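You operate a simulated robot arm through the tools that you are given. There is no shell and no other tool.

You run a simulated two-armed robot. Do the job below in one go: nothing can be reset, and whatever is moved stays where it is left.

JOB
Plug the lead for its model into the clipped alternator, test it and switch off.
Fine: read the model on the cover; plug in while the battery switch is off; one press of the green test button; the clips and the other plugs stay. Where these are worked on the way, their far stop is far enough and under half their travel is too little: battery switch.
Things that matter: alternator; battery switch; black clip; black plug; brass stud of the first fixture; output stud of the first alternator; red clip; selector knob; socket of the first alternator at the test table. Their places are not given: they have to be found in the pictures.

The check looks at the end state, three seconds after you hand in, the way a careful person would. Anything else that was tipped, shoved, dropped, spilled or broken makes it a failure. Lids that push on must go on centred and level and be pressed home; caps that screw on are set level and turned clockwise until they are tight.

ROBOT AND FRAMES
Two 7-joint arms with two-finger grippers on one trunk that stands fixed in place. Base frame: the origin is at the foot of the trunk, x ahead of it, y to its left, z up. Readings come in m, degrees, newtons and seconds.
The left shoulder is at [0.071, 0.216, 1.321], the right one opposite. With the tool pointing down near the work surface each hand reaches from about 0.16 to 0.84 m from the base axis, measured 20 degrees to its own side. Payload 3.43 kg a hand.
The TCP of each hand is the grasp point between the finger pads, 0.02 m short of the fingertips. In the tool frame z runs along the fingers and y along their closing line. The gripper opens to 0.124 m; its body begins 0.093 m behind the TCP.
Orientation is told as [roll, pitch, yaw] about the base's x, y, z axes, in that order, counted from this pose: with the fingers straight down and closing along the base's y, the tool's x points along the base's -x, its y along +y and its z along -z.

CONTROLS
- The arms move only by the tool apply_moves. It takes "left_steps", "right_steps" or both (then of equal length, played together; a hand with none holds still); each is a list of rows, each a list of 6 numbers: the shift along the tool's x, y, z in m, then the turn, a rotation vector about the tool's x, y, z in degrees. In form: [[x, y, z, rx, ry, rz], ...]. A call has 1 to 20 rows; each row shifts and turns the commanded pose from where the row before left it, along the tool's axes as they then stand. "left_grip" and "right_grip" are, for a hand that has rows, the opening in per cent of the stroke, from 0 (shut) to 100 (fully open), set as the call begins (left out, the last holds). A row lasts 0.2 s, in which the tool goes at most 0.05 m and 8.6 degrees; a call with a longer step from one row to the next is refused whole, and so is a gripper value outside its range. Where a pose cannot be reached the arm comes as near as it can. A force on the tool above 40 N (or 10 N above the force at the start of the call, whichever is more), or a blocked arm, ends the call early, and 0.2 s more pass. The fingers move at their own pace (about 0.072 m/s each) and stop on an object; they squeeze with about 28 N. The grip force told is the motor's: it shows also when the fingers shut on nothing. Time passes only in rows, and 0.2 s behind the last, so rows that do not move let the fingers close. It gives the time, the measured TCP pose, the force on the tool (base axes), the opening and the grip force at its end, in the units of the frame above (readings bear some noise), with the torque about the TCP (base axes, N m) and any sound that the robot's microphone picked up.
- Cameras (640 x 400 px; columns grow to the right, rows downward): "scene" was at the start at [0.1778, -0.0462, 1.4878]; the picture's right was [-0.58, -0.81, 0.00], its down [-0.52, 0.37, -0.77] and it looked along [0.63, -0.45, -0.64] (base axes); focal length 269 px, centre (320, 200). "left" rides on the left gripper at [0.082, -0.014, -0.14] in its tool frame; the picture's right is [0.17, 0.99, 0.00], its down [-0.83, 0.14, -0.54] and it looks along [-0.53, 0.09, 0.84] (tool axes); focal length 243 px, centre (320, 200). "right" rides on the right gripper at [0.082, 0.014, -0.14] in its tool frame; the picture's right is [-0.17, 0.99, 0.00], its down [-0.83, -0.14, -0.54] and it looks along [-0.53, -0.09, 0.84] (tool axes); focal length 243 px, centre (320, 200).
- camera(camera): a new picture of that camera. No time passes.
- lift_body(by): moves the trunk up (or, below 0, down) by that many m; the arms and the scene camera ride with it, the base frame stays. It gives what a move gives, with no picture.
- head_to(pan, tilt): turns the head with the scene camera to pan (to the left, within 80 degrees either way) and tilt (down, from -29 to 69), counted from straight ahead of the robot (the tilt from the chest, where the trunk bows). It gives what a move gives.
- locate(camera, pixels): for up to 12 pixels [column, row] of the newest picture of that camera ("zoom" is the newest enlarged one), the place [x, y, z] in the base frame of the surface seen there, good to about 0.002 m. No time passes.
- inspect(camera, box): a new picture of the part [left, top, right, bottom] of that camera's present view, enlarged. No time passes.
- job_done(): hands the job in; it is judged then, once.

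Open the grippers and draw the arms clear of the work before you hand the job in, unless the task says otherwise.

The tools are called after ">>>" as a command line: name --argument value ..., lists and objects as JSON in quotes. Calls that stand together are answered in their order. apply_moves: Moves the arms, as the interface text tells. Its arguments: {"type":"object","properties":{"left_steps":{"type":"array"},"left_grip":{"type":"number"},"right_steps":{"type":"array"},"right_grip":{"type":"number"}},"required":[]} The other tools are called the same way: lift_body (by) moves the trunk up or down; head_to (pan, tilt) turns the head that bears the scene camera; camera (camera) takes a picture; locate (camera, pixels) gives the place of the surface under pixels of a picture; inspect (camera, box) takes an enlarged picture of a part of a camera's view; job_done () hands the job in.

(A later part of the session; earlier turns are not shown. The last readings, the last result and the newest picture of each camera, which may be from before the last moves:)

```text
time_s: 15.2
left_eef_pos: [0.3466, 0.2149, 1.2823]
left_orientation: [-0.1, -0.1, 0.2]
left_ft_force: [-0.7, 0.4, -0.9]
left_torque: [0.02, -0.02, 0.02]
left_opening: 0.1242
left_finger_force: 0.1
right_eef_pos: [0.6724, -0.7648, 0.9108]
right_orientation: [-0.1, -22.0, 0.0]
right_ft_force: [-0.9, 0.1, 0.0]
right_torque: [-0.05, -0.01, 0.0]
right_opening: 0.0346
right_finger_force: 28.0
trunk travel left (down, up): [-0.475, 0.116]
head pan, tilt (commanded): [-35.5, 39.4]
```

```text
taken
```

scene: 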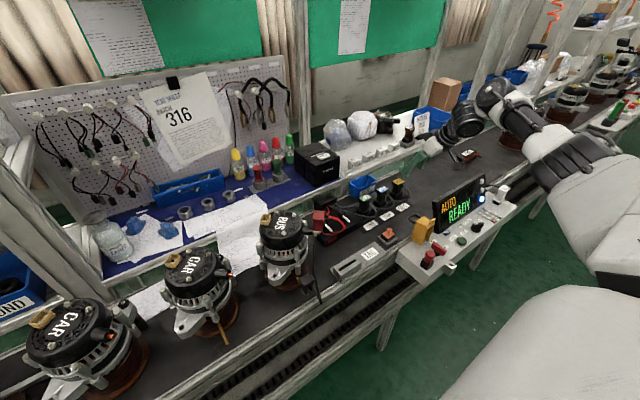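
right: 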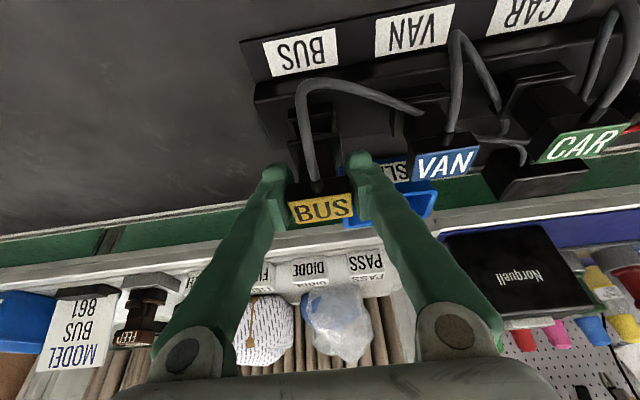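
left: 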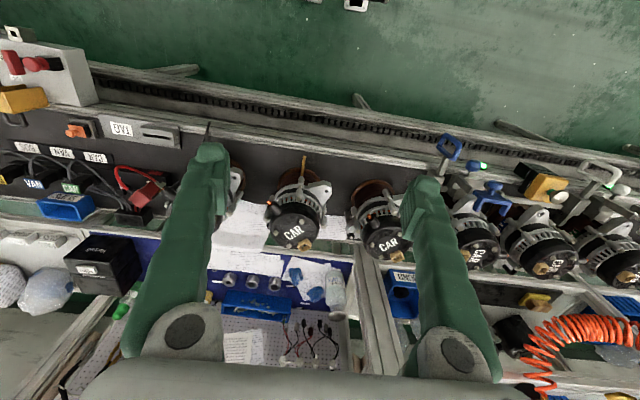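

The plug comes up with the hand at no load. I raise it another 8 cm and look at the cable and the plug.

>>> apply_moves --right_steps '[[-0.0056, 0, -0.0139, 0, 0, 0], [-0.0056, 0, -0.0139, 0, 0, 0], [-0.0056, 0, -0.0139, 0, 0, 0], [-0.0056, 0, -0.0139, 0, 0, 0], [-0.0056, 0, -0.0139, 0, 0, 0]]'

>>> camera --camera "right"

>>> inspect --camera "scene" --box '[320, 100, 500, 240]'

```text
time_s: 16.4
left_eef_pos: [0.3469, 0.2144, 1.281]
left_orientation: [0.0, -0.1, 0.2]
left_ft_force: [0.0, -0.7, 0.4]
left_torque: [-0.01, -0.02, -0.02]
left_opening: 0.1241
left_finger_force: 0.0
right_eef_pos: [0.672, -0.7641, 0.9846]
right_orientation: [0.1, -22.0, 0.1]
right_ft_force: [-0.1, -0.7, -0.1]
right_torque: [-0.01, 0.01, -0.01]
right_opening: 0.0345
right_finger_force: 28.6
trunk travel left (down, up): [-0.475, 0.116]
head pan, tilt (commanded): [-35.5, 39.4]
```

```text
taken
```

right: 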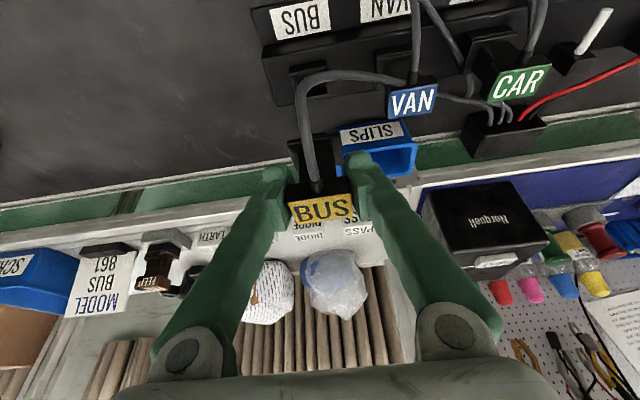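

```text
2.86 times, centred on (410, 170) of scene
```

zoom: 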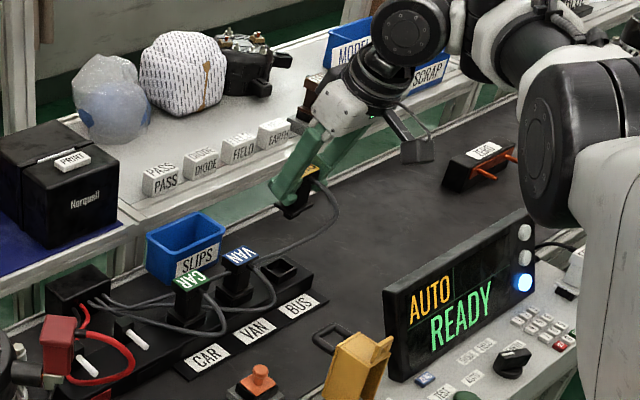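

The plug is free and the dock is empty. I look at the held plug and the empty dock more closely to learn the plug's lower shape.

>>> inspect --camera "scene" --box '[385, 140, 445, 210]'

>>> inspect --camera "right" --box '[240, 50, 380, 230]'

```text
5.71 times, centred on (415, 175) of scene
```

zoom: 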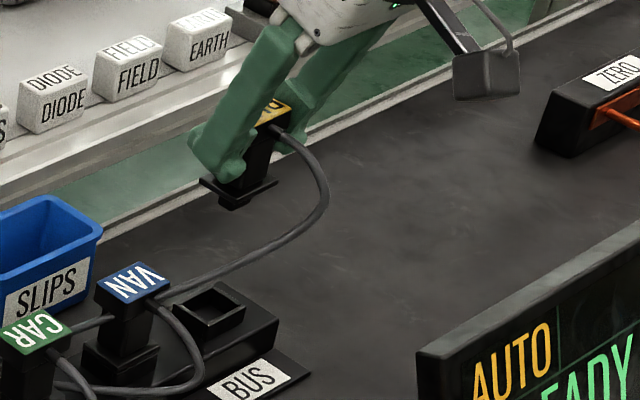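

```text
2.22 times, centred on (310, 140) of right
```

zoom: 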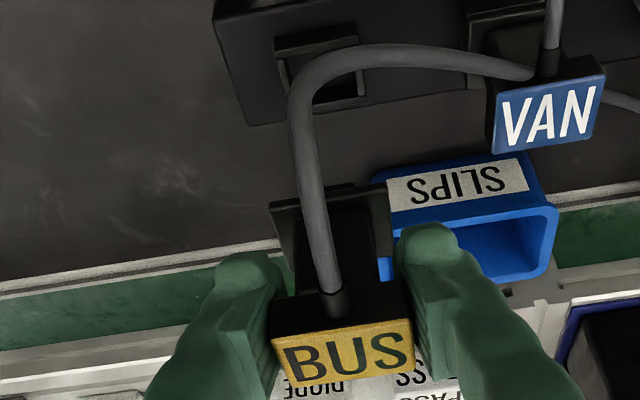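

The plug has a neck, a thin flange and a short nose that goes into the socket. I locate the empty dock's rim to learn the height from rim to grip.

>>> inspect --camera "scene" --box '[385, 175, 425, 210]'

>>> locate --camera "zoom" --pixels '[[230, 255], [320, 190], [440, 255], [340, 330], [268, 215], [390, 225], [390, 290], [280, 290], [340, 245], [340, 300], [380, 250], [300, 240]]'

```text
11.43 times, centred on (405, 192) of scene
```

zoom: 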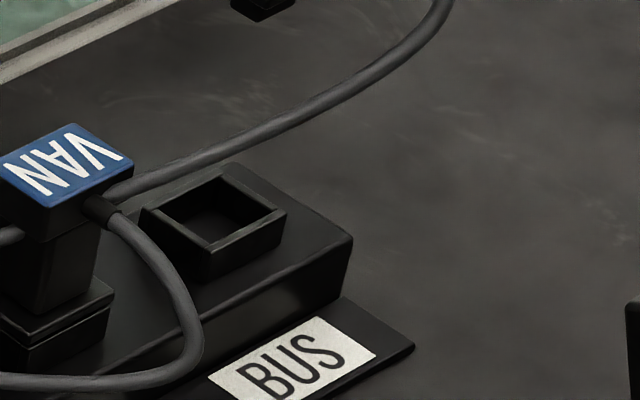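

```text
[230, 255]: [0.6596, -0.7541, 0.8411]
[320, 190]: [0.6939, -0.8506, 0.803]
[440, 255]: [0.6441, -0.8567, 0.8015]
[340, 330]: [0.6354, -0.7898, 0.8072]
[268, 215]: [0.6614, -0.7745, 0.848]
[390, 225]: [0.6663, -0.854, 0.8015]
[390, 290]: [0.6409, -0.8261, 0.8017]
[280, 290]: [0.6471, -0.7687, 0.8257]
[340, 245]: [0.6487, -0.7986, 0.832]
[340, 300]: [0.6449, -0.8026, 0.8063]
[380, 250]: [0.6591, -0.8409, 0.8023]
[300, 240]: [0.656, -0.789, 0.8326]
```

The dock rim shows at left (150,212), top (226,170), right (280,212), bottom (208,250). I locate those.

>>> locate --camera "zoom" --pixels '[[150, 213], [226, 172], [279, 212], [208, 246], [178, 230], [245, 230], [255, 193], [190, 190], [215, 215], [228, 180], [205, 236], [235, 233]]'

```text
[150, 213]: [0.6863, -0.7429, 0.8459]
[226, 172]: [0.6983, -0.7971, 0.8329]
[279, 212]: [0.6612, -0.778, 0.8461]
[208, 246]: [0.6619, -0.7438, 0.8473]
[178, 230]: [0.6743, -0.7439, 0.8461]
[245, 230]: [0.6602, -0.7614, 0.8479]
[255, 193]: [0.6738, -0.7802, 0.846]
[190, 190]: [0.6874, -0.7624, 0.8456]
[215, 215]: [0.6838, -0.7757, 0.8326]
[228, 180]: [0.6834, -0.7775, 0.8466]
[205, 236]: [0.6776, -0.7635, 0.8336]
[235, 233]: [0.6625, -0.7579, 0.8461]
```

Dock rim z is about 0.8465, so the grip point sits 0.0425 above the rim when seated. Raising the trunk will lift the plug straight up and also ease the later reach over the alternator, so I lift by 0.11 m.

>>> lift_body --by 0.11

>>> camera --camera "right"

>>> camera --camera "scene"

```text
time_s: 17.8
left_eef_pos: [0.2853, 0.2151, 1.4797]
left_orientation: [0.0, -16.8, 0.2]
left_ft_force: [0.0, -0.2, 0.6]
left_torque: [-0.02, 0.01, 0.01]
left_opening: 0.1239
left_finger_force: 0.0
right_eef_pos: [0.6762, -0.7647, 1.1323]
right_orientation: [0.1, -25.6, 0.0]
right_ft_force: [-0.1, -0.4, -1.1]
right_torque: [0.02, 0.02, 0.01]
right_opening: 0.034
right_finger_force: 27.8
trunk travel left (down, up): [-0.585, 0.006]
head pan, tilt (commanded): [-35.5, 39.4]
```

```text
taken
```

right: 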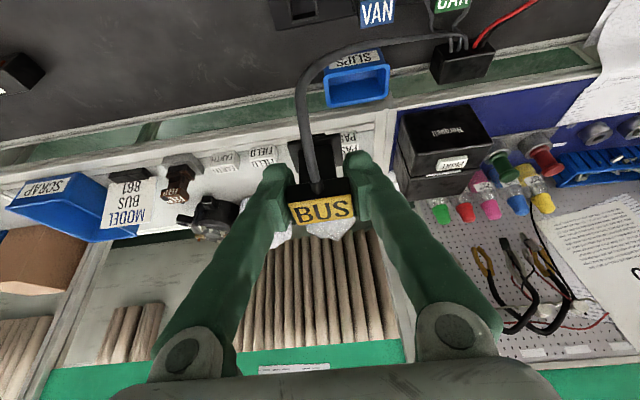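

```text
taken
```

scene: 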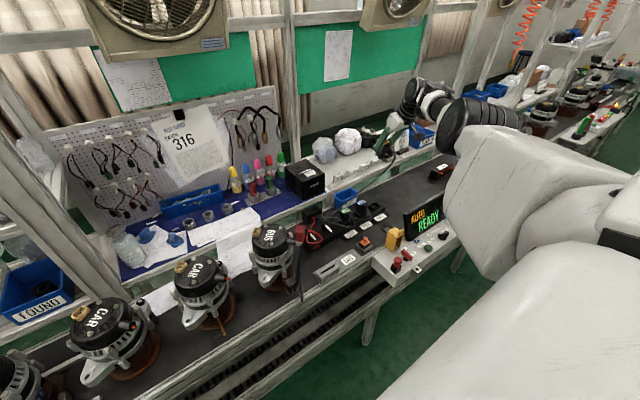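

The lift unfolded the trunk, so the right hand is now at z 1.132 with pitch -25.6° (plug still held). I move back and left at this height towards the alternator, then restore the pitch to -22°, where the plug hangs upright.

>>> apply_moves --right_steps '[[0.0097, 0.0365, -0.0066, 0, 0, 0], [0.0097, 0.0365, -0.0066, 0, 0, 0], [0.0097, 0.0365, -0.0066, 0, 0, 0], [0.0097, 0.0365, -0.0066, 0, 0, 0], [0.0097, 0.0365, -0.0066, 0, 0, 0], [0.0097, 0.0365, -0.0066, 0, 0, 0], [0.0097, 0.0365, -0.0066, 0, 0, 0], [0.0097, 0.0365, -0.0066, 0, 0, 0], [0, 0, 0, 0, 3.6, 0], [0, 0, 0, 0, 0, 0]]'

>>> camera --camera "right"

>>> camera --camera "scene"

```text
time_s: 19.3
left_eef_pos: [0.2852, 0.2163, 1.4803]
left_orientation: [-0.2, -16.8, 0.2]
left_ft_force: [0.8, -0.1, -0.1]
left_torque: [-0.05, -0.01, -0.03]
left_opening: 0.1241
left_finger_force: 0.1
right_eef_pos: [0.6058, -0.5357, 1.1432]
right_orientation: [0.1, -25.9, -0.3]
right_ft_force: [5.8, -3.0, -6.9]
right_torque: [0.18, -0.25, 0.28]
right_opening: 0.0337
right_finger_force: 27.9
right hand out of reach, approached as far as the arm can: row 3
trunk travel left (down, up): [-0.585, 0.006]
head pan, tilt (commanded): [-35.5, 39.4]
stopped in row 7 (right hand): the force on the tool passed its limit at 77 N (the readings are from after the stop); the commanded pose is now the measured one
```

```text
taken
```

right: 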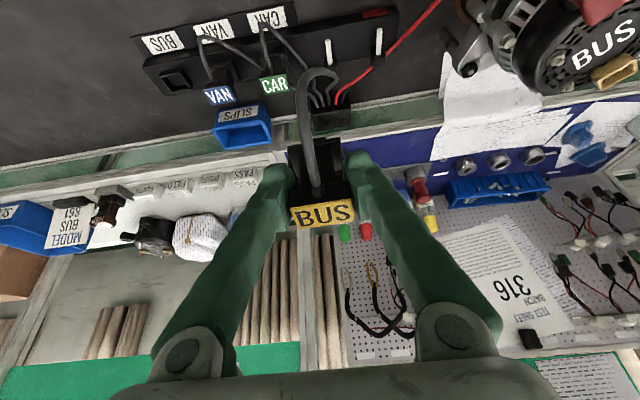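

```text
taken
```

scene: 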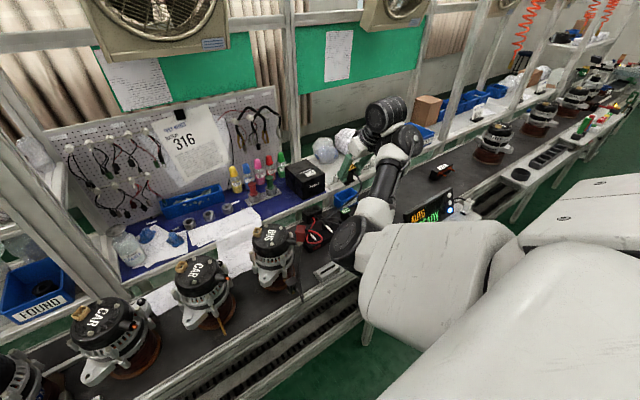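

The call stopped with a force spike of 77 N; the elbow has swung low around (350,240) in the scene view. I check how near it is to the bench before moving anything.

>>> inspect --camera "scene" --box '[250, 90, 480, 300]'

>>> locate --camera "scene" --pixels '[[345, 255], [355, 265], [340, 240], [375, 215], [375, 275], [400, 150], [385, 115], [365, 240]]'

```text
1.90 times, centred on (365, 195) of scene
```

zoom: 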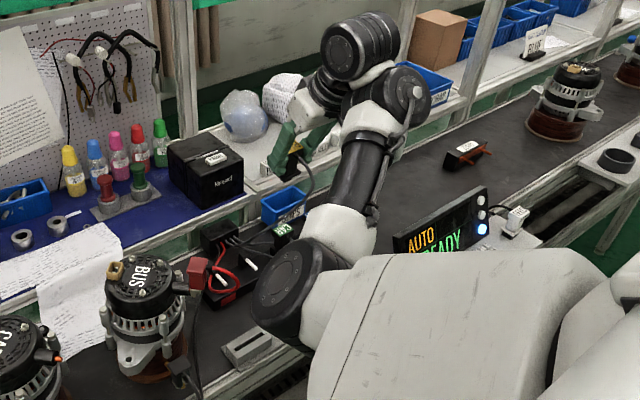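

```text
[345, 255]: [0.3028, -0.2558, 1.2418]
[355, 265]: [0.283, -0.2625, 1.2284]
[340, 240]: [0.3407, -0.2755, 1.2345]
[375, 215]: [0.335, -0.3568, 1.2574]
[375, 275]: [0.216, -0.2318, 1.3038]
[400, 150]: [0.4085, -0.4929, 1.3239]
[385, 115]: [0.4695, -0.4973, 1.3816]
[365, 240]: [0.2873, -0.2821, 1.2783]
```

The elbow is at z 1.23 and touches nothing; the spike came from the arm swinging its elbow over. I check whether the plug slipped in the fingers.

>>> inspect --camera "right" --box '[250, 60, 390, 240]'

>>> apply_moves --right_steps '[[0, 0, 0, 0, 0, 0], [0, 0, 0, 0, 0, 0]]'

>>> camera --camera "right"

```text
2.22 times, centred on (320, 150) of right
```

zoom: 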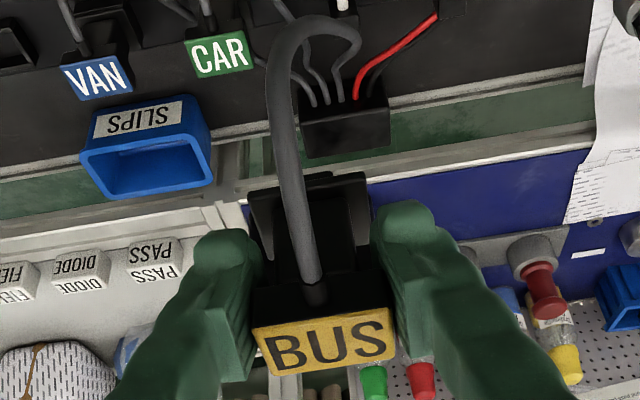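

```text
time_s: 19.9
left_eef_pos: [0.2857, 0.2162, 1.4802]
left_orientation: [-0.1, -16.8, 0.2]
left_ft_force: [0.0, -0.2, -0.2]
left_torque: [0.01, 0.01, 0.03]
left_opening: 0.124
left_finger_force: 0.0
right_eef_pos: [0.6066, -0.5364, 1.1422]
right_orientation: [0.2, -26.0, -0.3]
right_ft_force: [9.2, -2.1, -11.0]
right_torque: [0.09, -0.46, 0.24]
right_opening: 0.0337
right_finger_force: 28.0
trunk travel left (down, up): [-0.585, 0.006]
head pan, tilt (commanded): [-35.5, 39.4]
```

```text
taken
```

right: 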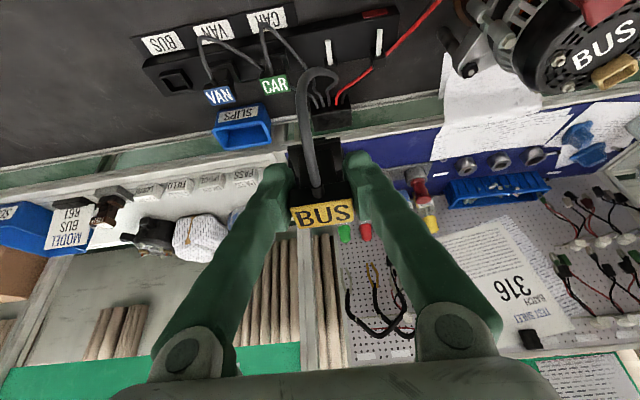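

The steady force (9, -2, -11) N and its torque fit the wrist camera leaning on the robot's own forearm, not a snag of the plug. I ease the hand ahead and down by 2–3 cm to free it.

>>> apply_moves --right_steps '[[-0.0046, 0, 0.0134, 0, 0, 0], [-0.0046, 0, 0.0134, 0, 0, 0], [0, 0, 0, 0, 0, 0]]'

>>> inspect --camera "scene" --box '[290, 80, 470, 260]'

```text
time_s: 20.7
left_eef_pos: [0.2859, 0.2155, 1.4807]
left_orientation: [-0.1, -16.8, 0.3]
left_ft_force: [-1.1, 0.6, 0.5]
left_torque: [0.01, 0.04, 0.03]
left_opening: 0.1238
left_finger_force: 0.1
right_eef_pos: [0.6262, -0.5358, 1.1223]
right_orientation: [0.3, -25.9, -0.3]
right_ft_force: [0.5, 1.2, -0.9]
right_torque: [0.02, -0.03, 0.01]
right_opening: 0.0337
right_finger_force: 27.5
trunk travel left (down, up): [-0.585, 0.006]
head pan, tilt (commanded): [-35.5, 39.4]
```

```text
2.22 times, centred on (380, 170) of scene
```

zoom: 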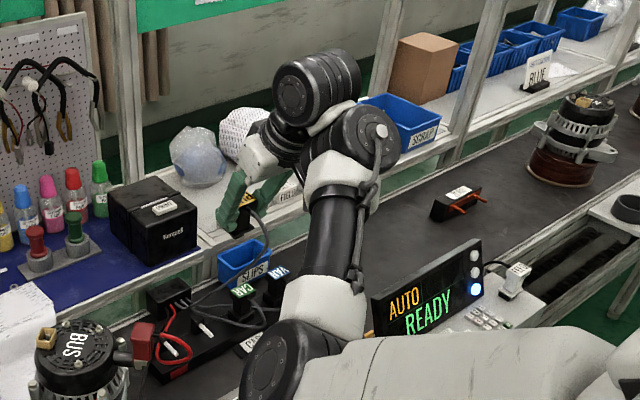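

The contact is gone. The raised trunk gives a poor elbow pose, so I lower the trunk again in small steps, watching the readings.

>>> lift_body --by -0.03

>>> camera --camera "scene"

```text
time_s: 21.5
left_eef_pos: [0.2956, 0.2136, 1.4407]
left_orientation: [-0.1, -14.8, 0.2]
left_ft_force: [0.2, 0.2, 0.4]
left_torque: [-0.01, -0.01, 0.02]
left_opening: 0.124
left_finger_force: 0.0
right_eef_pos: [0.6268, -0.5369, 1.0943]
right_orientation: [0.3, -26.0, -0.3]
right_ft_force: [1.1, 0.0, 0.3]
right_torque: [-0.02, 0.0, -0.03]
right_opening: 0.0338
right_finger_force: 27.9
trunk travel left (down, up): [-0.555, 0.036]
head pan, tilt (commanded): [-35.5, 39.4]
```

```text
taken
```

scene: 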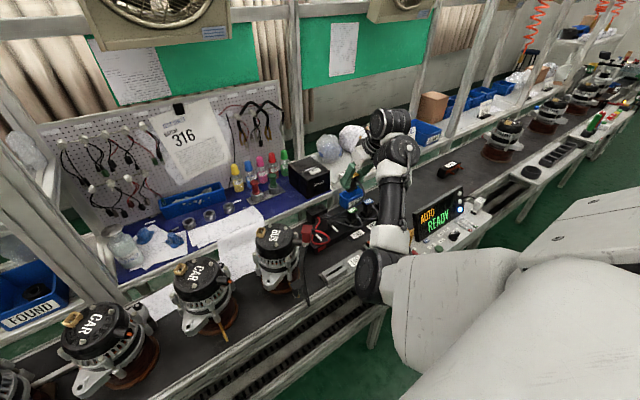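

The hand rode straight down 3 cm with its tilt kept. I lower by another 8 cm (the plug's nose stays above 0.95).

>>> lift_body --by -0.08

>>> camera --camera "scene"

>>> camera --camera "right"

```text
time_s: 22.6
left_eef_pos: [0.3299, 0.2131, 1.302]
left_orientation: [-0.3, -4.2, 0.3]
left_ft_force: [-0.3, -0.2, 0.0]
left_torque: [0.01, -0.02, 0.03]
left_opening: 0.1239
left_finger_force: 0.0
right_eef_pos: [0.6271, -0.5367, 1.012]
right_orientation: [0.1, -26.0, -0.3]
right_ft_force: [0.1, -0.7, 0.1]
right_torque: [0.05, -0.03, 0.02]
right_opening: 0.0336
right_finger_force: 28.4
trunk travel left (down, up): [-0.475, 0.116]
head pan, tilt (commanded): [-35.5, 39.4]
```

```text
taken
```

scene: 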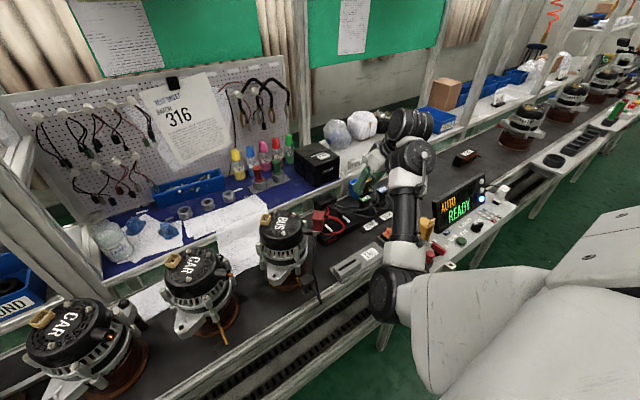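

```text
taken
```

right: 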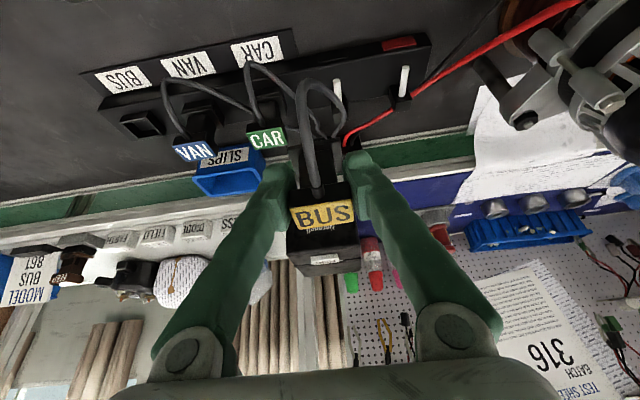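

The trunk is back at its starting height. I check the elbow's height over the bench and panel now.

>>> locate --camera "scene" --pixels '[[385, 300], [375, 290], [385, 315], [400, 255], [405, 215], [420, 150], [410, 125], [372, 170]]'

>>> inspect --camera "scene" --box '[330, 90, 480, 330]'

```text
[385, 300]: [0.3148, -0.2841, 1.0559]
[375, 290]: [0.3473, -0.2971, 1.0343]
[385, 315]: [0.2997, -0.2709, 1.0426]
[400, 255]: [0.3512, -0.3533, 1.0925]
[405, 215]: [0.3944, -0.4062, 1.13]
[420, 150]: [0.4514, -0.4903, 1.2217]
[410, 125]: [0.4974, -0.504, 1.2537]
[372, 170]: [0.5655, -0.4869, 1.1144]
```

```text
1.67 times, centred on (405, 210) of scene
```

zoom: 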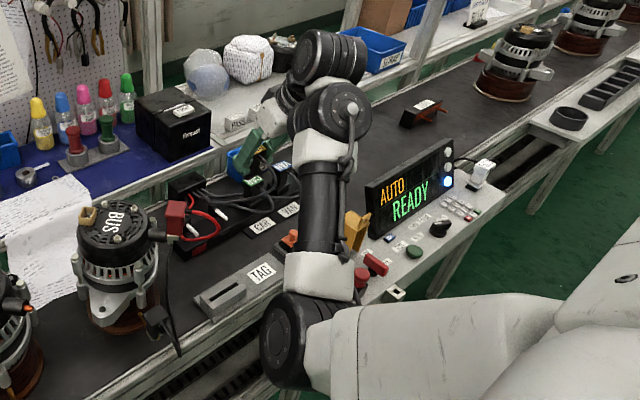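

The elbow hangs low at about (0.33, -0.28, 1.04), which is a bad pose for the socket. I take the hand back to the right, where the arm stretches and the elbow lifts, in small stages.

>>> apply_moves --right_steps '[[0, -0.03, -0.005, 0, 0, 0], [0, -0.03, -0.005, 0, 0, 0], [0, -0.03, -0.005, 0, 0, 0], [0, -0.03, -0.005, 0, 0, 0]]'

>>> camera --camera "scene"

```text
time_s: 23.6
left_eef_pos: [0.3302, 0.2127, 1.3012]
left_orientation: [-0.2, -4.2, 0.1]
left_ft_force: [0.6, -0.6, -0.5]
left_torque: [0.04, -0.04, -0.02]
left_opening: 0.124
left_finger_force: 0.0
right_eef_pos: [0.6171, -0.659, 1.0295]
right_orientation: [0.4, -25.8, -0.4]
right_ft_force: [-0.9, -1.1, -1.7]
right_torque: [-0.01, 0.01, -0.01]
right_opening: 0.0336
right_finger_force: 28.1
trunk travel left (down, up): [-0.475, 0.116]
head pan, tilt (commanded): [-35.5, 39.4]
```

```text
taken
```

scene: 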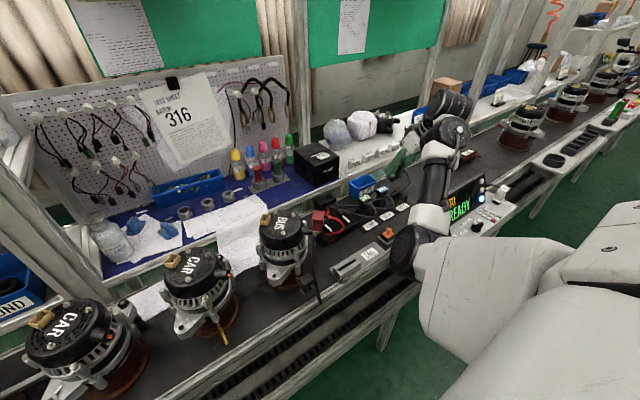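

The elbow is rising as the hand goes right. I go on to about y -0.77 and stretch a little ahead and down, nose still above 0.93.

>>> apply_moves --right_steps '[[-0.005, -0.028, 0.005, 0, 0, 0], [-0.005, -0.028, 0.01, 0, 0, 0], [-0.01, -0.028, 0.01, 0, 0, 0], [-0.01, -0.028, 0.01, 0, 0, 0]]'

>>> camera --camera "scene"

```text
time_s: 24.6
left_eef_pos: [0.3311, 0.2124, 1.3017]
left_orientation: [-0.3, -4.3, 0.2]
left_ft_force: [0.3, -1.0, 0.4]
left_torque: [0.02, 0.0, -0.01]
left_opening: 0.124
left_finger_force: 0.0
right_eef_pos: [0.6574, -0.7721, 1.0103]
right_orientation: [0.3, -25.9, -0.4]
right_ft_force: [-0.3, -1.6, -0.8]
right_torque: [-0.03, -0.03, 0.03]
right_opening: 0.0338
right_finger_force: 27.5
trunk travel left (down, up): [-0.475, 0.116]
head pan, tilt (commanded): [-35.5, 39.4]
```

```text
taken
```

scene: 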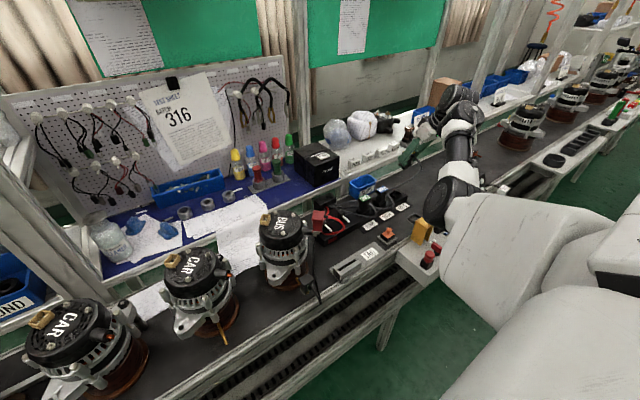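

I compare the arm's present shape with the earlier grasp: I locate the elbow and forearm points.

>>> locate --camera "scene" --pixels '[[440, 200], [455, 190], [460, 150], [462, 110], [500, 240], [560, 210], [445, 125], [620, 220]]'

```text
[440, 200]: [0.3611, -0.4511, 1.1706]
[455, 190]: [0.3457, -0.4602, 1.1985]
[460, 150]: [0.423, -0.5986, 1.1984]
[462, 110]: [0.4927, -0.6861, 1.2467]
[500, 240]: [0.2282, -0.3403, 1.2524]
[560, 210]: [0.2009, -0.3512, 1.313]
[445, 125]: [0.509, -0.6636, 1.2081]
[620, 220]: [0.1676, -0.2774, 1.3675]
```

The arm is nearly straight here, with the elbow at (0.35, -0.46, 1.18), as at the grasp. I now retrace the way I came originally: back and up to about (0.525, -0.705, 1.10), where the elbow lay outward before.

>>> apply_moves --right_steps '[[0.0159, 0.0134, -0.0277, 0, 0, 0], [0.0159, 0.0134, -0.0277, 0, 0, 0], [0.0159, 0.0134, -0.0277, 0, 0, 0]]'

>>> camera --camera "scene"

```text
time_s: 25.4
left_eef_pos: [0.3304, 0.2138, 1.3013]
left_orientation: [-0.3, -4.3, 0.2]
left_ft_force: [0.0, -0.5, -0.7]
left_torque: [-0.04, 0.01, 0.01]
left_opening: 0.124
left_finger_force: 0.1
right_eef_pos: [0.5799, -0.7281, 1.0653]
right_orientation: [0.3, -25.9, -0.2]
right_ft_force: [0.6, -0.1, -0.2]
right_torque: [0.03, -0.03, 0.0]
right_opening: 0.0336
right_finger_force: 27.7
trunk travel left (down, up): [-0.475, 0.116]
head pan, tilt (commanded): [-35.5, 39.4]
```

```text
taken
```

scene: 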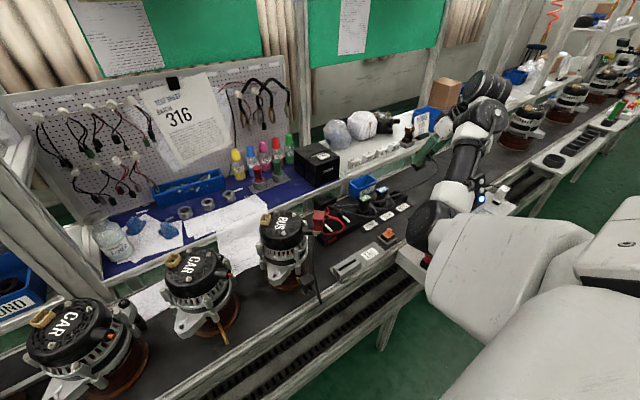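

The elbow still hangs down-left on this branch. Also, comparing the label size in the grip (29 px tall before, about 35 px now), the plug seems to have turned a few degrees in the fingers during the jolt; I measure it.

>>> inspect --camera "right" --box '[270, 130, 375, 240]'

>>> locate --camera "zoom" --pixels '[[300, 200], [320, 200], [340, 200]]'

```text
3.64 times, centred on (322, 185) of right
```

zoom: 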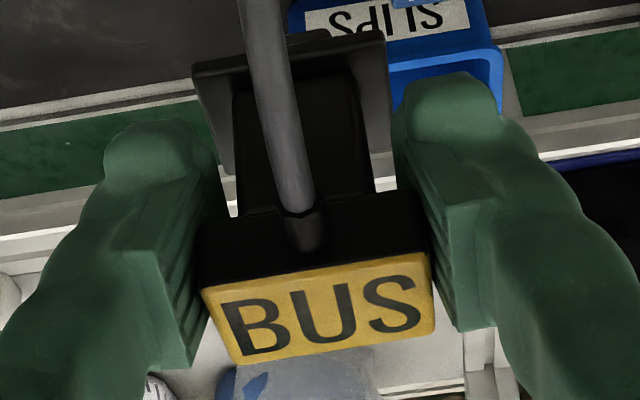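

```text
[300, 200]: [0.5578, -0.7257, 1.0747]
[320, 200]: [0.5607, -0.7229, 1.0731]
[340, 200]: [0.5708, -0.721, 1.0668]
```

I locate the label face corners and the flange corners to get the plug's tilt and centre.

>>> locate --camera "zoom" --pixels '[[210, 292], [420, 260], [430, 318], [246, 354], [320, 308], [315, 275], [330, 340], [204, 85], [225, 160], [384, 60], [388, 150], [225, 120]]'

>>> locate --camera "zoom" --pixels '[[215, 240], [415, 215], [240, 270], [400, 245], [250, 180], [340, 190], [345, 100], [245, 120], [260, 300], [380, 285], [270, 345], [400, 320]]'

```text
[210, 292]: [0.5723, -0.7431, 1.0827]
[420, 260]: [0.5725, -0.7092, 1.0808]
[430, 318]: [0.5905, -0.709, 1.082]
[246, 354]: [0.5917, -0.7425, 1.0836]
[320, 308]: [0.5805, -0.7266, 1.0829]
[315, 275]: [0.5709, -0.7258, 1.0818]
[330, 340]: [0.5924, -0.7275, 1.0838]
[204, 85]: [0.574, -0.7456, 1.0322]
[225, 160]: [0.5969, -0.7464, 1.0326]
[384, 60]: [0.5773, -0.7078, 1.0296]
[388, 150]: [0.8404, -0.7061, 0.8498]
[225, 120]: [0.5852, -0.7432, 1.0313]
```

```text
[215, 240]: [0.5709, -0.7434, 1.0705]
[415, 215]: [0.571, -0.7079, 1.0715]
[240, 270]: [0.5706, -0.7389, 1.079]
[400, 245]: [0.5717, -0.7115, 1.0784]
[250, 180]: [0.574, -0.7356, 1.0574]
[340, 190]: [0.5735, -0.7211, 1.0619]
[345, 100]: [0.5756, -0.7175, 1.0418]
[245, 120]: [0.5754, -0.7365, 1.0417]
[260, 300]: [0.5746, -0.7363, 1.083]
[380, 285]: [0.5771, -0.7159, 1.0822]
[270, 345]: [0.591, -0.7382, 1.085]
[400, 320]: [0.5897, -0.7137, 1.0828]
```

At this hand pitch (-25.9°) the plug leans about 5°, so it is upright at about -21.5°, and it only slid about 5 mm up in the grip; the hold is fine. Turning the hand's yaw to +46° (needed at the socket anyway) should also urge the elbow outward, so I do that here in free air.

>>> apply_moves --right_steps '[[0, 0, 0, -1.75, 0, -3.6], [0, 0, 0, -1.75, 0, -3.6], [0, 0, 0, -1.75, 0, -3.6], [0, 0, 0, -1.75, 0, -3.6], [0, 0, 0, -1.75, 0, -3.6]]'

>>> camera --camera "scene"

```text
time_s: 26.6
left_eef_pos: [0.3312, 0.2141, 1.2996]
left_orientation: [-0.2, -4.2, 0.2]
left_ft_force: [0.2, 0.2, 0.3]
left_torque: [-0.02, -0.03, -0.01]
left_opening: 0.124
left_finger_force: 0.0
right_eef_pos: [0.588, -0.7238, 1.0499]
right_orientation: [0.0, -26.0, 19.7]
right_ft_force: [-0.2, 0.1, -0.7]
right_torque: [0.04, -0.02, -0.01]
right_opening: 0.0336
right_finger_force: 28.0
right hand out of reach, approached as far as the arm can: row 3, 4, 5
trunk travel left (down, up): [-0.475, 0.116]
head pan, tilt (commanded): [-35.5, 39.4]
```

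```text
taken
```

scene: 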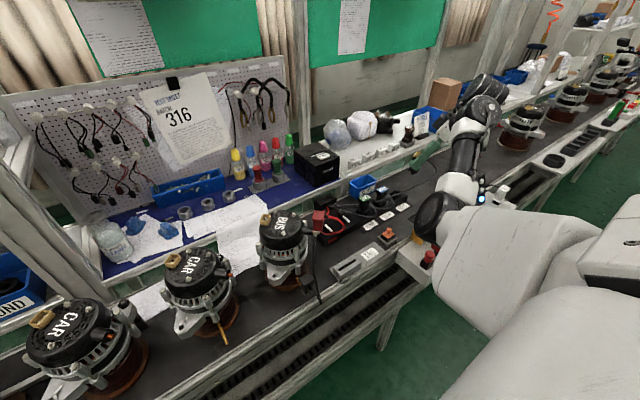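

Rows 3–5 met a joint limit at yaw 20°. I locate the elbow and wrist to understand which way the arm must fold.

>>> locate --camera "scene" --pixels '[[435, 215], [440, 200], [455, 185], [462, 160], [470, 120], [490, 85], [500, 250], [590, 210], [430, 160]]'

>>> inspect --camera "scene" --box '[390, 60, 640, 300]'

```text
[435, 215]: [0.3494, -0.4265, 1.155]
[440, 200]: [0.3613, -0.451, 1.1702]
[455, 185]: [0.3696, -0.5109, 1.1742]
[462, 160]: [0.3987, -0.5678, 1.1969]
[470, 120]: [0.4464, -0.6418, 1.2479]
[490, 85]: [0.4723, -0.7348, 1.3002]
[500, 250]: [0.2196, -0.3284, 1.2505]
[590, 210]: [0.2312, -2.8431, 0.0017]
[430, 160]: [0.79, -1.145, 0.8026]
```

```text
1.67 times, centred on (515, 180) of scene
```

zoom: 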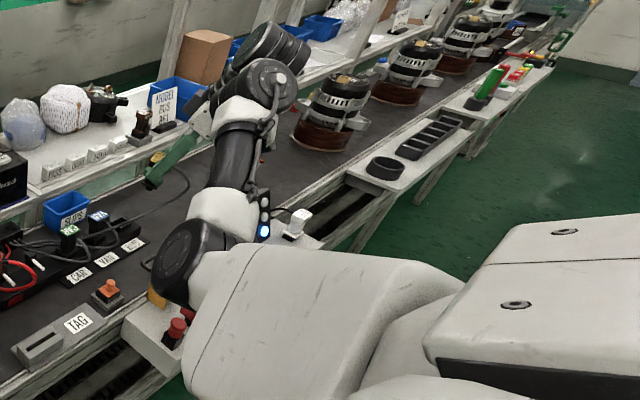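

The elbow has moved slightly outward. I keep turning the yaw in small steps to see whether the arm keeps giving that way.

>>> apply_moves --right_steps '[[0, 0, 0, -1.1, 0, -2.25], [0, 0, 0, -1.1, 0, -2.25], [0, 0, 0, -1.1, 0, -2.25], [0, 0, 0, -1.1, 0, -2.25], [0, 0, 0, -1.1, 0, -2.25], [0, 0, 0, -1.1, 0, -2.25]]'

>>> camera --camera "scene"

```text
time_s: 28.0
left_eef_pos: [0.3314, 0.2133, 1.3011]
left_orientation: [-0.2, -4.2, 0.2]
left_ft_force: [-0.1, -0.2, 0.6]
left_torque: [-0.02, 0.0, -0.02]
left_opening: 0.1239
left_finger_force: 0.0
right_eef_pos: [0.6003, -0.7216, 1.0355]
right_orientation: [0.3, -26.0, 34.7]
right_ft_force: [0.4, 0.3, -0.5]
right_torque: [0.01, 0.02, 0.0]
right_opening: 0.0335
right_finger_force: 28.1
right hand out of reach, approached as far as the arm can: row 2, 4, 6
trunk travel left (down, up): [-0.475, 0.116]
head pan, tilt (commanded): [-35.5, 39.4]
```

```text
taken
```

scene: 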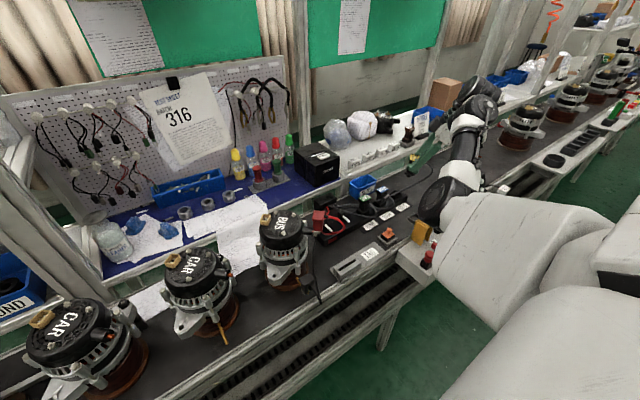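

Yaw is now 35° with the hand creeping ahead and down, and the elbow slowly moving out. I now ask for a slow move left and up to see if the elbow yields outward.

>>> apply_moves --right_steps '[[-0.004, 0.0041, -0.0018, 0, 0, 0], [-0.004, 0.0041, -0.0018, 0, 0, 0], [-0.004, 0.0041, -0.0018, 0, 0, 0], [-0.004, 0.0041, -0.0018, 0, 0, 0], [-0.004, 0.0041, -0.0018, 0, 0, 0], [-0.004, 0.0041, -0.0018, 0, 0, 0]]'

>>> camera --camera "scene"

```text
time_s: 29.4
left_eef_pos: [0.3307, 0.213, 1.3009]
left_orientation: [-0.2, -4.3, 0.2]
left_ft_force: [-0.3, -0.1, 0.8]
left_torque: [0.0, 0.01, 0.01]
left_opening: 0.1241
left_finger_force: 0.2
right_eef_pos: [0.6117, -0.6985, 1.0338]
right_orientation: [0.3, -25.9, 34.7]
right_ft_force: [-0.5, 0.5, -0.6]
right_torque: [-0.01, 0.01, 0.01]
right_opening: 0.0334
right_finger_force: 27.7
right hand out of reach, approached as far as the arm can: row 1, 2, 3, 4, 5, 6
trunk travel left (down, up): [-0.475, 0.116]
head pan, tilt (commanded): [-35.5, 39.4]
```

```text
taken
```

scene: 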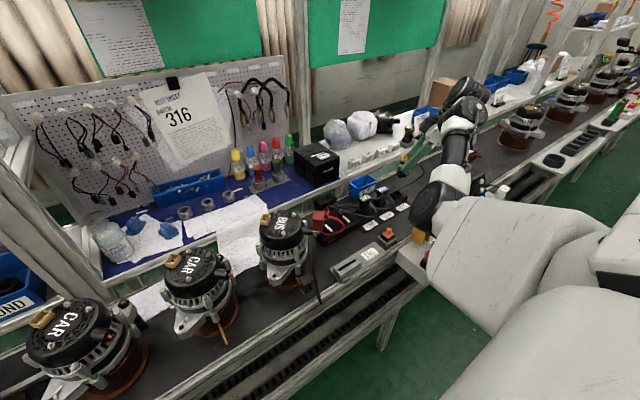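

The hand now slides along a limit (flagged rows), with no elbow swing. I test whether the elbow drifts by itself when the hand is simply held for a few seconds.

>>> apply_moves --right_steps '[[0, 0, 0, 0, 0, 0], [0, 0, 0, 0, 0, 0], [0, 0, 0, 0, 0, 0], [0, 0, 0, 0, 0, 0], [0, 0, 0, 0, 0, 0], [0, 0, 0, 0, 0, 0], [0, 0, 0, 0, 0, 0], [0, 0, 0, 0, 0, 0], [0, 0, 0, 0, 0, 0], [0, 0, 0, 0, 0, 0]]'

>>> camera --camera "scene"

```text
time_s: 31.6
left_eef_pos: [0.3309, 0.2131, 1.3001]
left_orientation: [-0.1, -4.2, 0.2]
left_ft_force: [0.6, -0.2, -0.5]
left_torque: [0.02, 0.01, -0.01]
left_opening: 0.1238
left_finger_force: 0.0
right_eef_pos: [0.6121, -0.6973, 1.034]
right_orientation: [0.2, -26.0, 34.6]
right_ft_force: [0.4, -0.4, -0.2]
right_torque: [-0.01, 0.01, -0.04]
right_opening: 0.0333
right_finger_force: 28.3
trunk travel left (down, up): [-0.475, 0.116]
head pan, tilt (commanded): [-35.5, 39.4]
```

```text
taken
```

scene: 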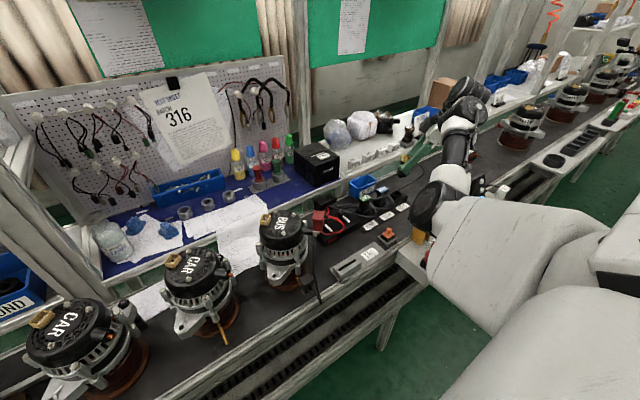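

The elbow does not move by itself. Rather than force this pose with the plug in hand, I will put the plug back in its dock, re-pose the empty arm and take the plug again with a better arm shape. First I turn the yaw back to 0.

>>> apply_moves --right_steps '[[0, 0, 0, 3.03, 0, 6.22], [0, 0, 0, 3.03, 0, 6.22], [0, 0, 0, 3.03, 0, 6.22], [0, 0, 0, 3.03, 0, 6.22], [0, 0, 0, 3.03, 0, 6.22], [0, 0, 0, 0, 0, 0]]'

```text
time_s: 33.0
left_eef_pos: [0.331, 0.2135, 1.301]
left_orientation: [-0.2, -4.3, 0.2]
left_ft_force: [-0.8, -1.0, -0.3]
left_torque: [0.0, -0.01, 0.03]
left_opening: 0.1238
left_finger_force: 0.0
right_eef_pos: [0.6135, -0.6994, 1.0348]
right_orientation: [0.2, -25.9, 0.0]
right_ft_force: [0.5, -0.2, -1.3]
right_torque: [0.0, -0.01, -0.01]
right_opening: 0.0335
right_finger_force: 28.4
trunk travel left (down, up): [-0.475, 0.116]
head pan, tilt (commanded): [-35.5, 39.4]
```

Yaw is back to 0. I move to 7 cm above the seated height over the BUS dock, setting the pitch to -21.5° so the plug hangs upright.

>>> apply_moves --right_steps '[[-0.005, -0.0162, 0.0225, 0, 1.1, 0], [-0.005, -0.0162, 0.0225, 0, 1.1, 0], [-0.005, -0.0162, 0.0225, 0, 1.1, 0], [-0.005, -0.0162, 0.0225, 0, 1.1, 0], [0, 0, 0, 0, 0, 0]]'

>>> camera --camera "right"

>>> inspect --camera "scene" --box '[380, 130, 450, 210]'

```text
time_s: 34.2
left_eef_pos: [0.3317, 0.2144, 1.3007]
left_orientation: [-0.2, -4.2, 0.2]
left_ft_force: [0.5, -0.7, -0.4]
left_torque: [-0.01, 0.0, 0.02]
left_opening: 0.124
left_finger_force: 0.0
right_eef_pos: [0.6686, -0.7633, 0.9612]
right_orientation: [0.2, -21.5, 0.1]
right_ft_force: [-0.3, -0.5, -0.7]
right_torque: [0.0, -0.02, 0.02]
right_opening: 0.0334
right_finger_force: 27.3
trunk travel left (down, up): [-0.475, 0.116]
head pan, tilt (commanded): [-35.5, 39.4]
```

```text
taken
```

right: 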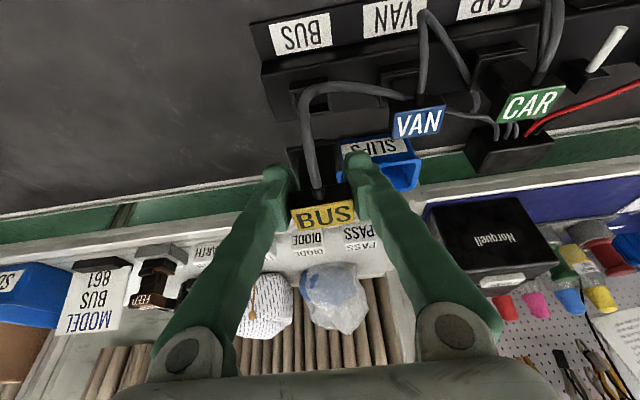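

```text
5.00 times, centred on (415, 170) of scene
```

zoom: 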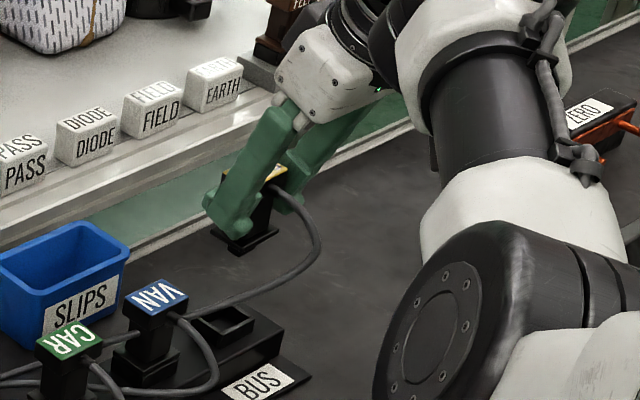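

The plug hangs above its dock. I measure its tilt and centre before lowering.

>>> inspect --camera "right" --box '[270, 130, 375, 240]'

>>> locate --camera "zoom" --pixels '[[212, 290], [418, 258], [428, 314], [246, 352], [320, 305], [240, 262], [400, 240], [250, 180], [340, 190], [345, 110], [245, 120], [205, 90]]'

```text
3.64 times, centred on (322, 185) of right
```

zoom: 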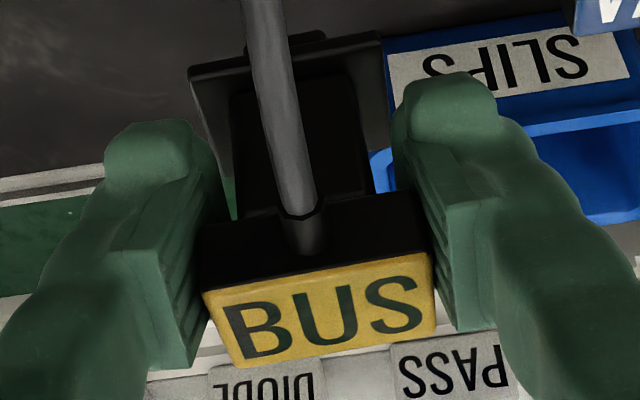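

```text
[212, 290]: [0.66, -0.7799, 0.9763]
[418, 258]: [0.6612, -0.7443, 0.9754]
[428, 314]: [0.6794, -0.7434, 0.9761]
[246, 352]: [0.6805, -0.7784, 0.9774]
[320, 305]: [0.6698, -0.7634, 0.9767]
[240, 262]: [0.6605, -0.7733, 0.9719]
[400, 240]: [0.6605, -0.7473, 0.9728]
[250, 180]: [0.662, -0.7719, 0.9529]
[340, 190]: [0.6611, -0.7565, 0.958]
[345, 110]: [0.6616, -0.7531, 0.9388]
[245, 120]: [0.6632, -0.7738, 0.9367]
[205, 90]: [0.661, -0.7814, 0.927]
```

The plug is upright within about 1.5°; its centre needs about +3 mm in x and -1.3 mm in y to match the dock. I correct that while lowering to just above the dock rim.

>>> apply_moves --right_steps '[[0.0047, -0.0003, 0.014, 0, 0, 0], [0.0047, -0.0003, 0.014, 0, 0, 0], [0.0047, -0.0003, 0.014, 0, 0, 0], [0.0047, -0.0003, 0.014, 0, 0, 0], [0, 0, 0, 0, 0, 0]]'

>>> inspect --camera "right" --box '[250, 80, 390, 240]'

>>> inspect --camera "scene" --box '[380, 150, 440, 210]'

```text
time_s: 35.4
left_eef_pos: [0.3315, 0.2138, 1.3]
left_orientation: [-0.4, -4.1, 0.2]
left_ft_force: [-0.1, 0.1, 0.2]
left_torque: [0.0, 0.03, 0.0]
left_opening: 0.1241
left_finger_force: 0.0
right_eef_pos: [0.672, -0.7645, 0.901]
right_orientation: [0.2, -21.4, 0.1]
right_ft_force: [-0.2, 0.3, -1.0]
right_torque: [-0.02, 0.0, -0.02]
right_opening: 0.0333
right_finger_force: 27.6
trunk travel left (down, up): [-0.475, 0.116]
head pan, tilt (commanded): [-35.5, 39.4]
```

```text
2.50 times, centred on (320, 160) of right
```

zoom: 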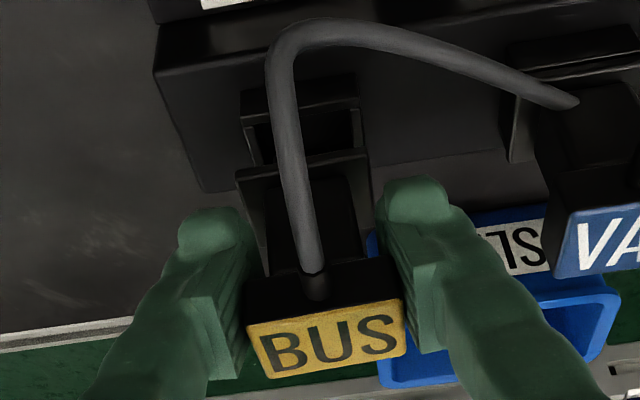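

```text
6.67 times, centred on (410, 180) of scene
```

zoom: 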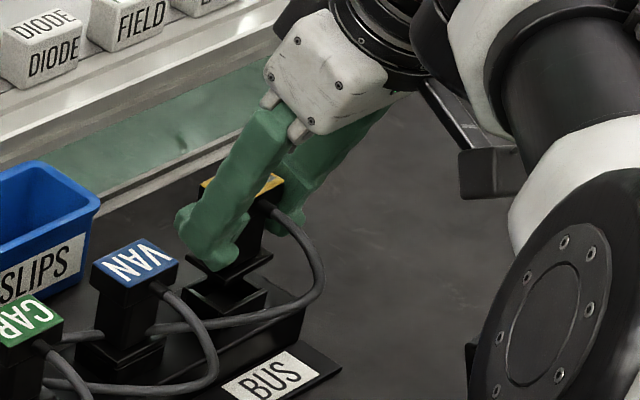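

The flange is about 17 mm above the dock rim and looks centred. I lower in 4 mm steps, watching the force.

>>> apply_moves --right_steps '[[0.00147, 0, 0.00372, 0, 0, 0], [0.00147, 0, 0.00372, 0, 0, 0], [0, 0, 0, 0, 0, 0]]'

>>> inspect --camera "scene" --box '[380, 150, 440, 210]'

```text
time_s: 36.2
left_eef_pos: [0.332, 0.2136, 1.3004]
left_orientation: [-0.3, -4.2, 0.2]
left_ft_force: [-0.6, 0.5, 1.0]
left_torque: [0.0, -0.02, 0.0]
left_opening: 0.1243
left_finger_force: 0.1
right_eef_pos: [0.6722, -0.7647, 0.8935]
right_orientation: [0.2, -21.5, 0.2]
right_ft_force: [0.3, 0.1, -1.2]
right_torque: [0.01, -0.02, -0.02]
right_opening: 0.0336
right_finger_force: 28.3
trunk travel left (down, up): [-0.475, 0.116]
head pan, tilt (commanded): [-35.5, 39.4]
```

```text
6.67 times, centred on (410, 180) of scene
```

zoom: 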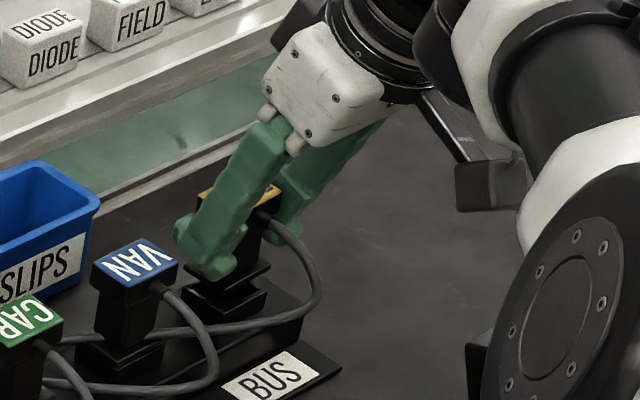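

No contact force yet at z 0.8935. I go down another 8 mm.

>>> apply_moves --right_steps '[[0.00147, 0, 0.00372, 0, 0, 0], [0.00147, 0, 0.00372, 0, 0, 0], [0, 0, 0, 0, 0, 0]]'

>>> inspect --camera "scene" --box '[380, 150, 440, 210]'

```text
time_s: 37.0
left_eef_pos: [0.3305, 0.2136, 1.3013]
left_orientation: [-0.3, -4.1, 0.2]
left_ft_force: [-0.7, -0.3, 0.5]
left_torque: [0.03, 0.0, 0.0]
left_opening: 0.124
left_finger_force: 0.1
right_eef_pos: [0.6727, -0.7643, 0.8861]
right_orientation: [0.3, -21.5, 0.2]
right_ft_force: [0.0, 0.5, 3.2]
right_torque: [0.03, 0.0, -0.01]
right_opening: 0.0337
right_finger_force: 28.3
trunk travel left (down, up): [-0.475, 0.116]
head pan, tilt (commanded): [-35.5, 39.4]
```

```text
6.67 times, centred on (410, 180) of scene
```

zoom: 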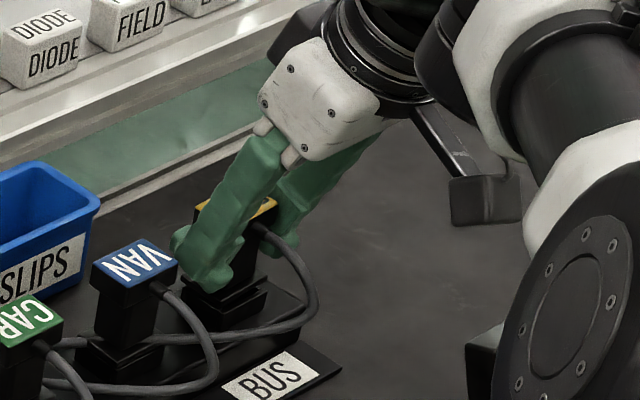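

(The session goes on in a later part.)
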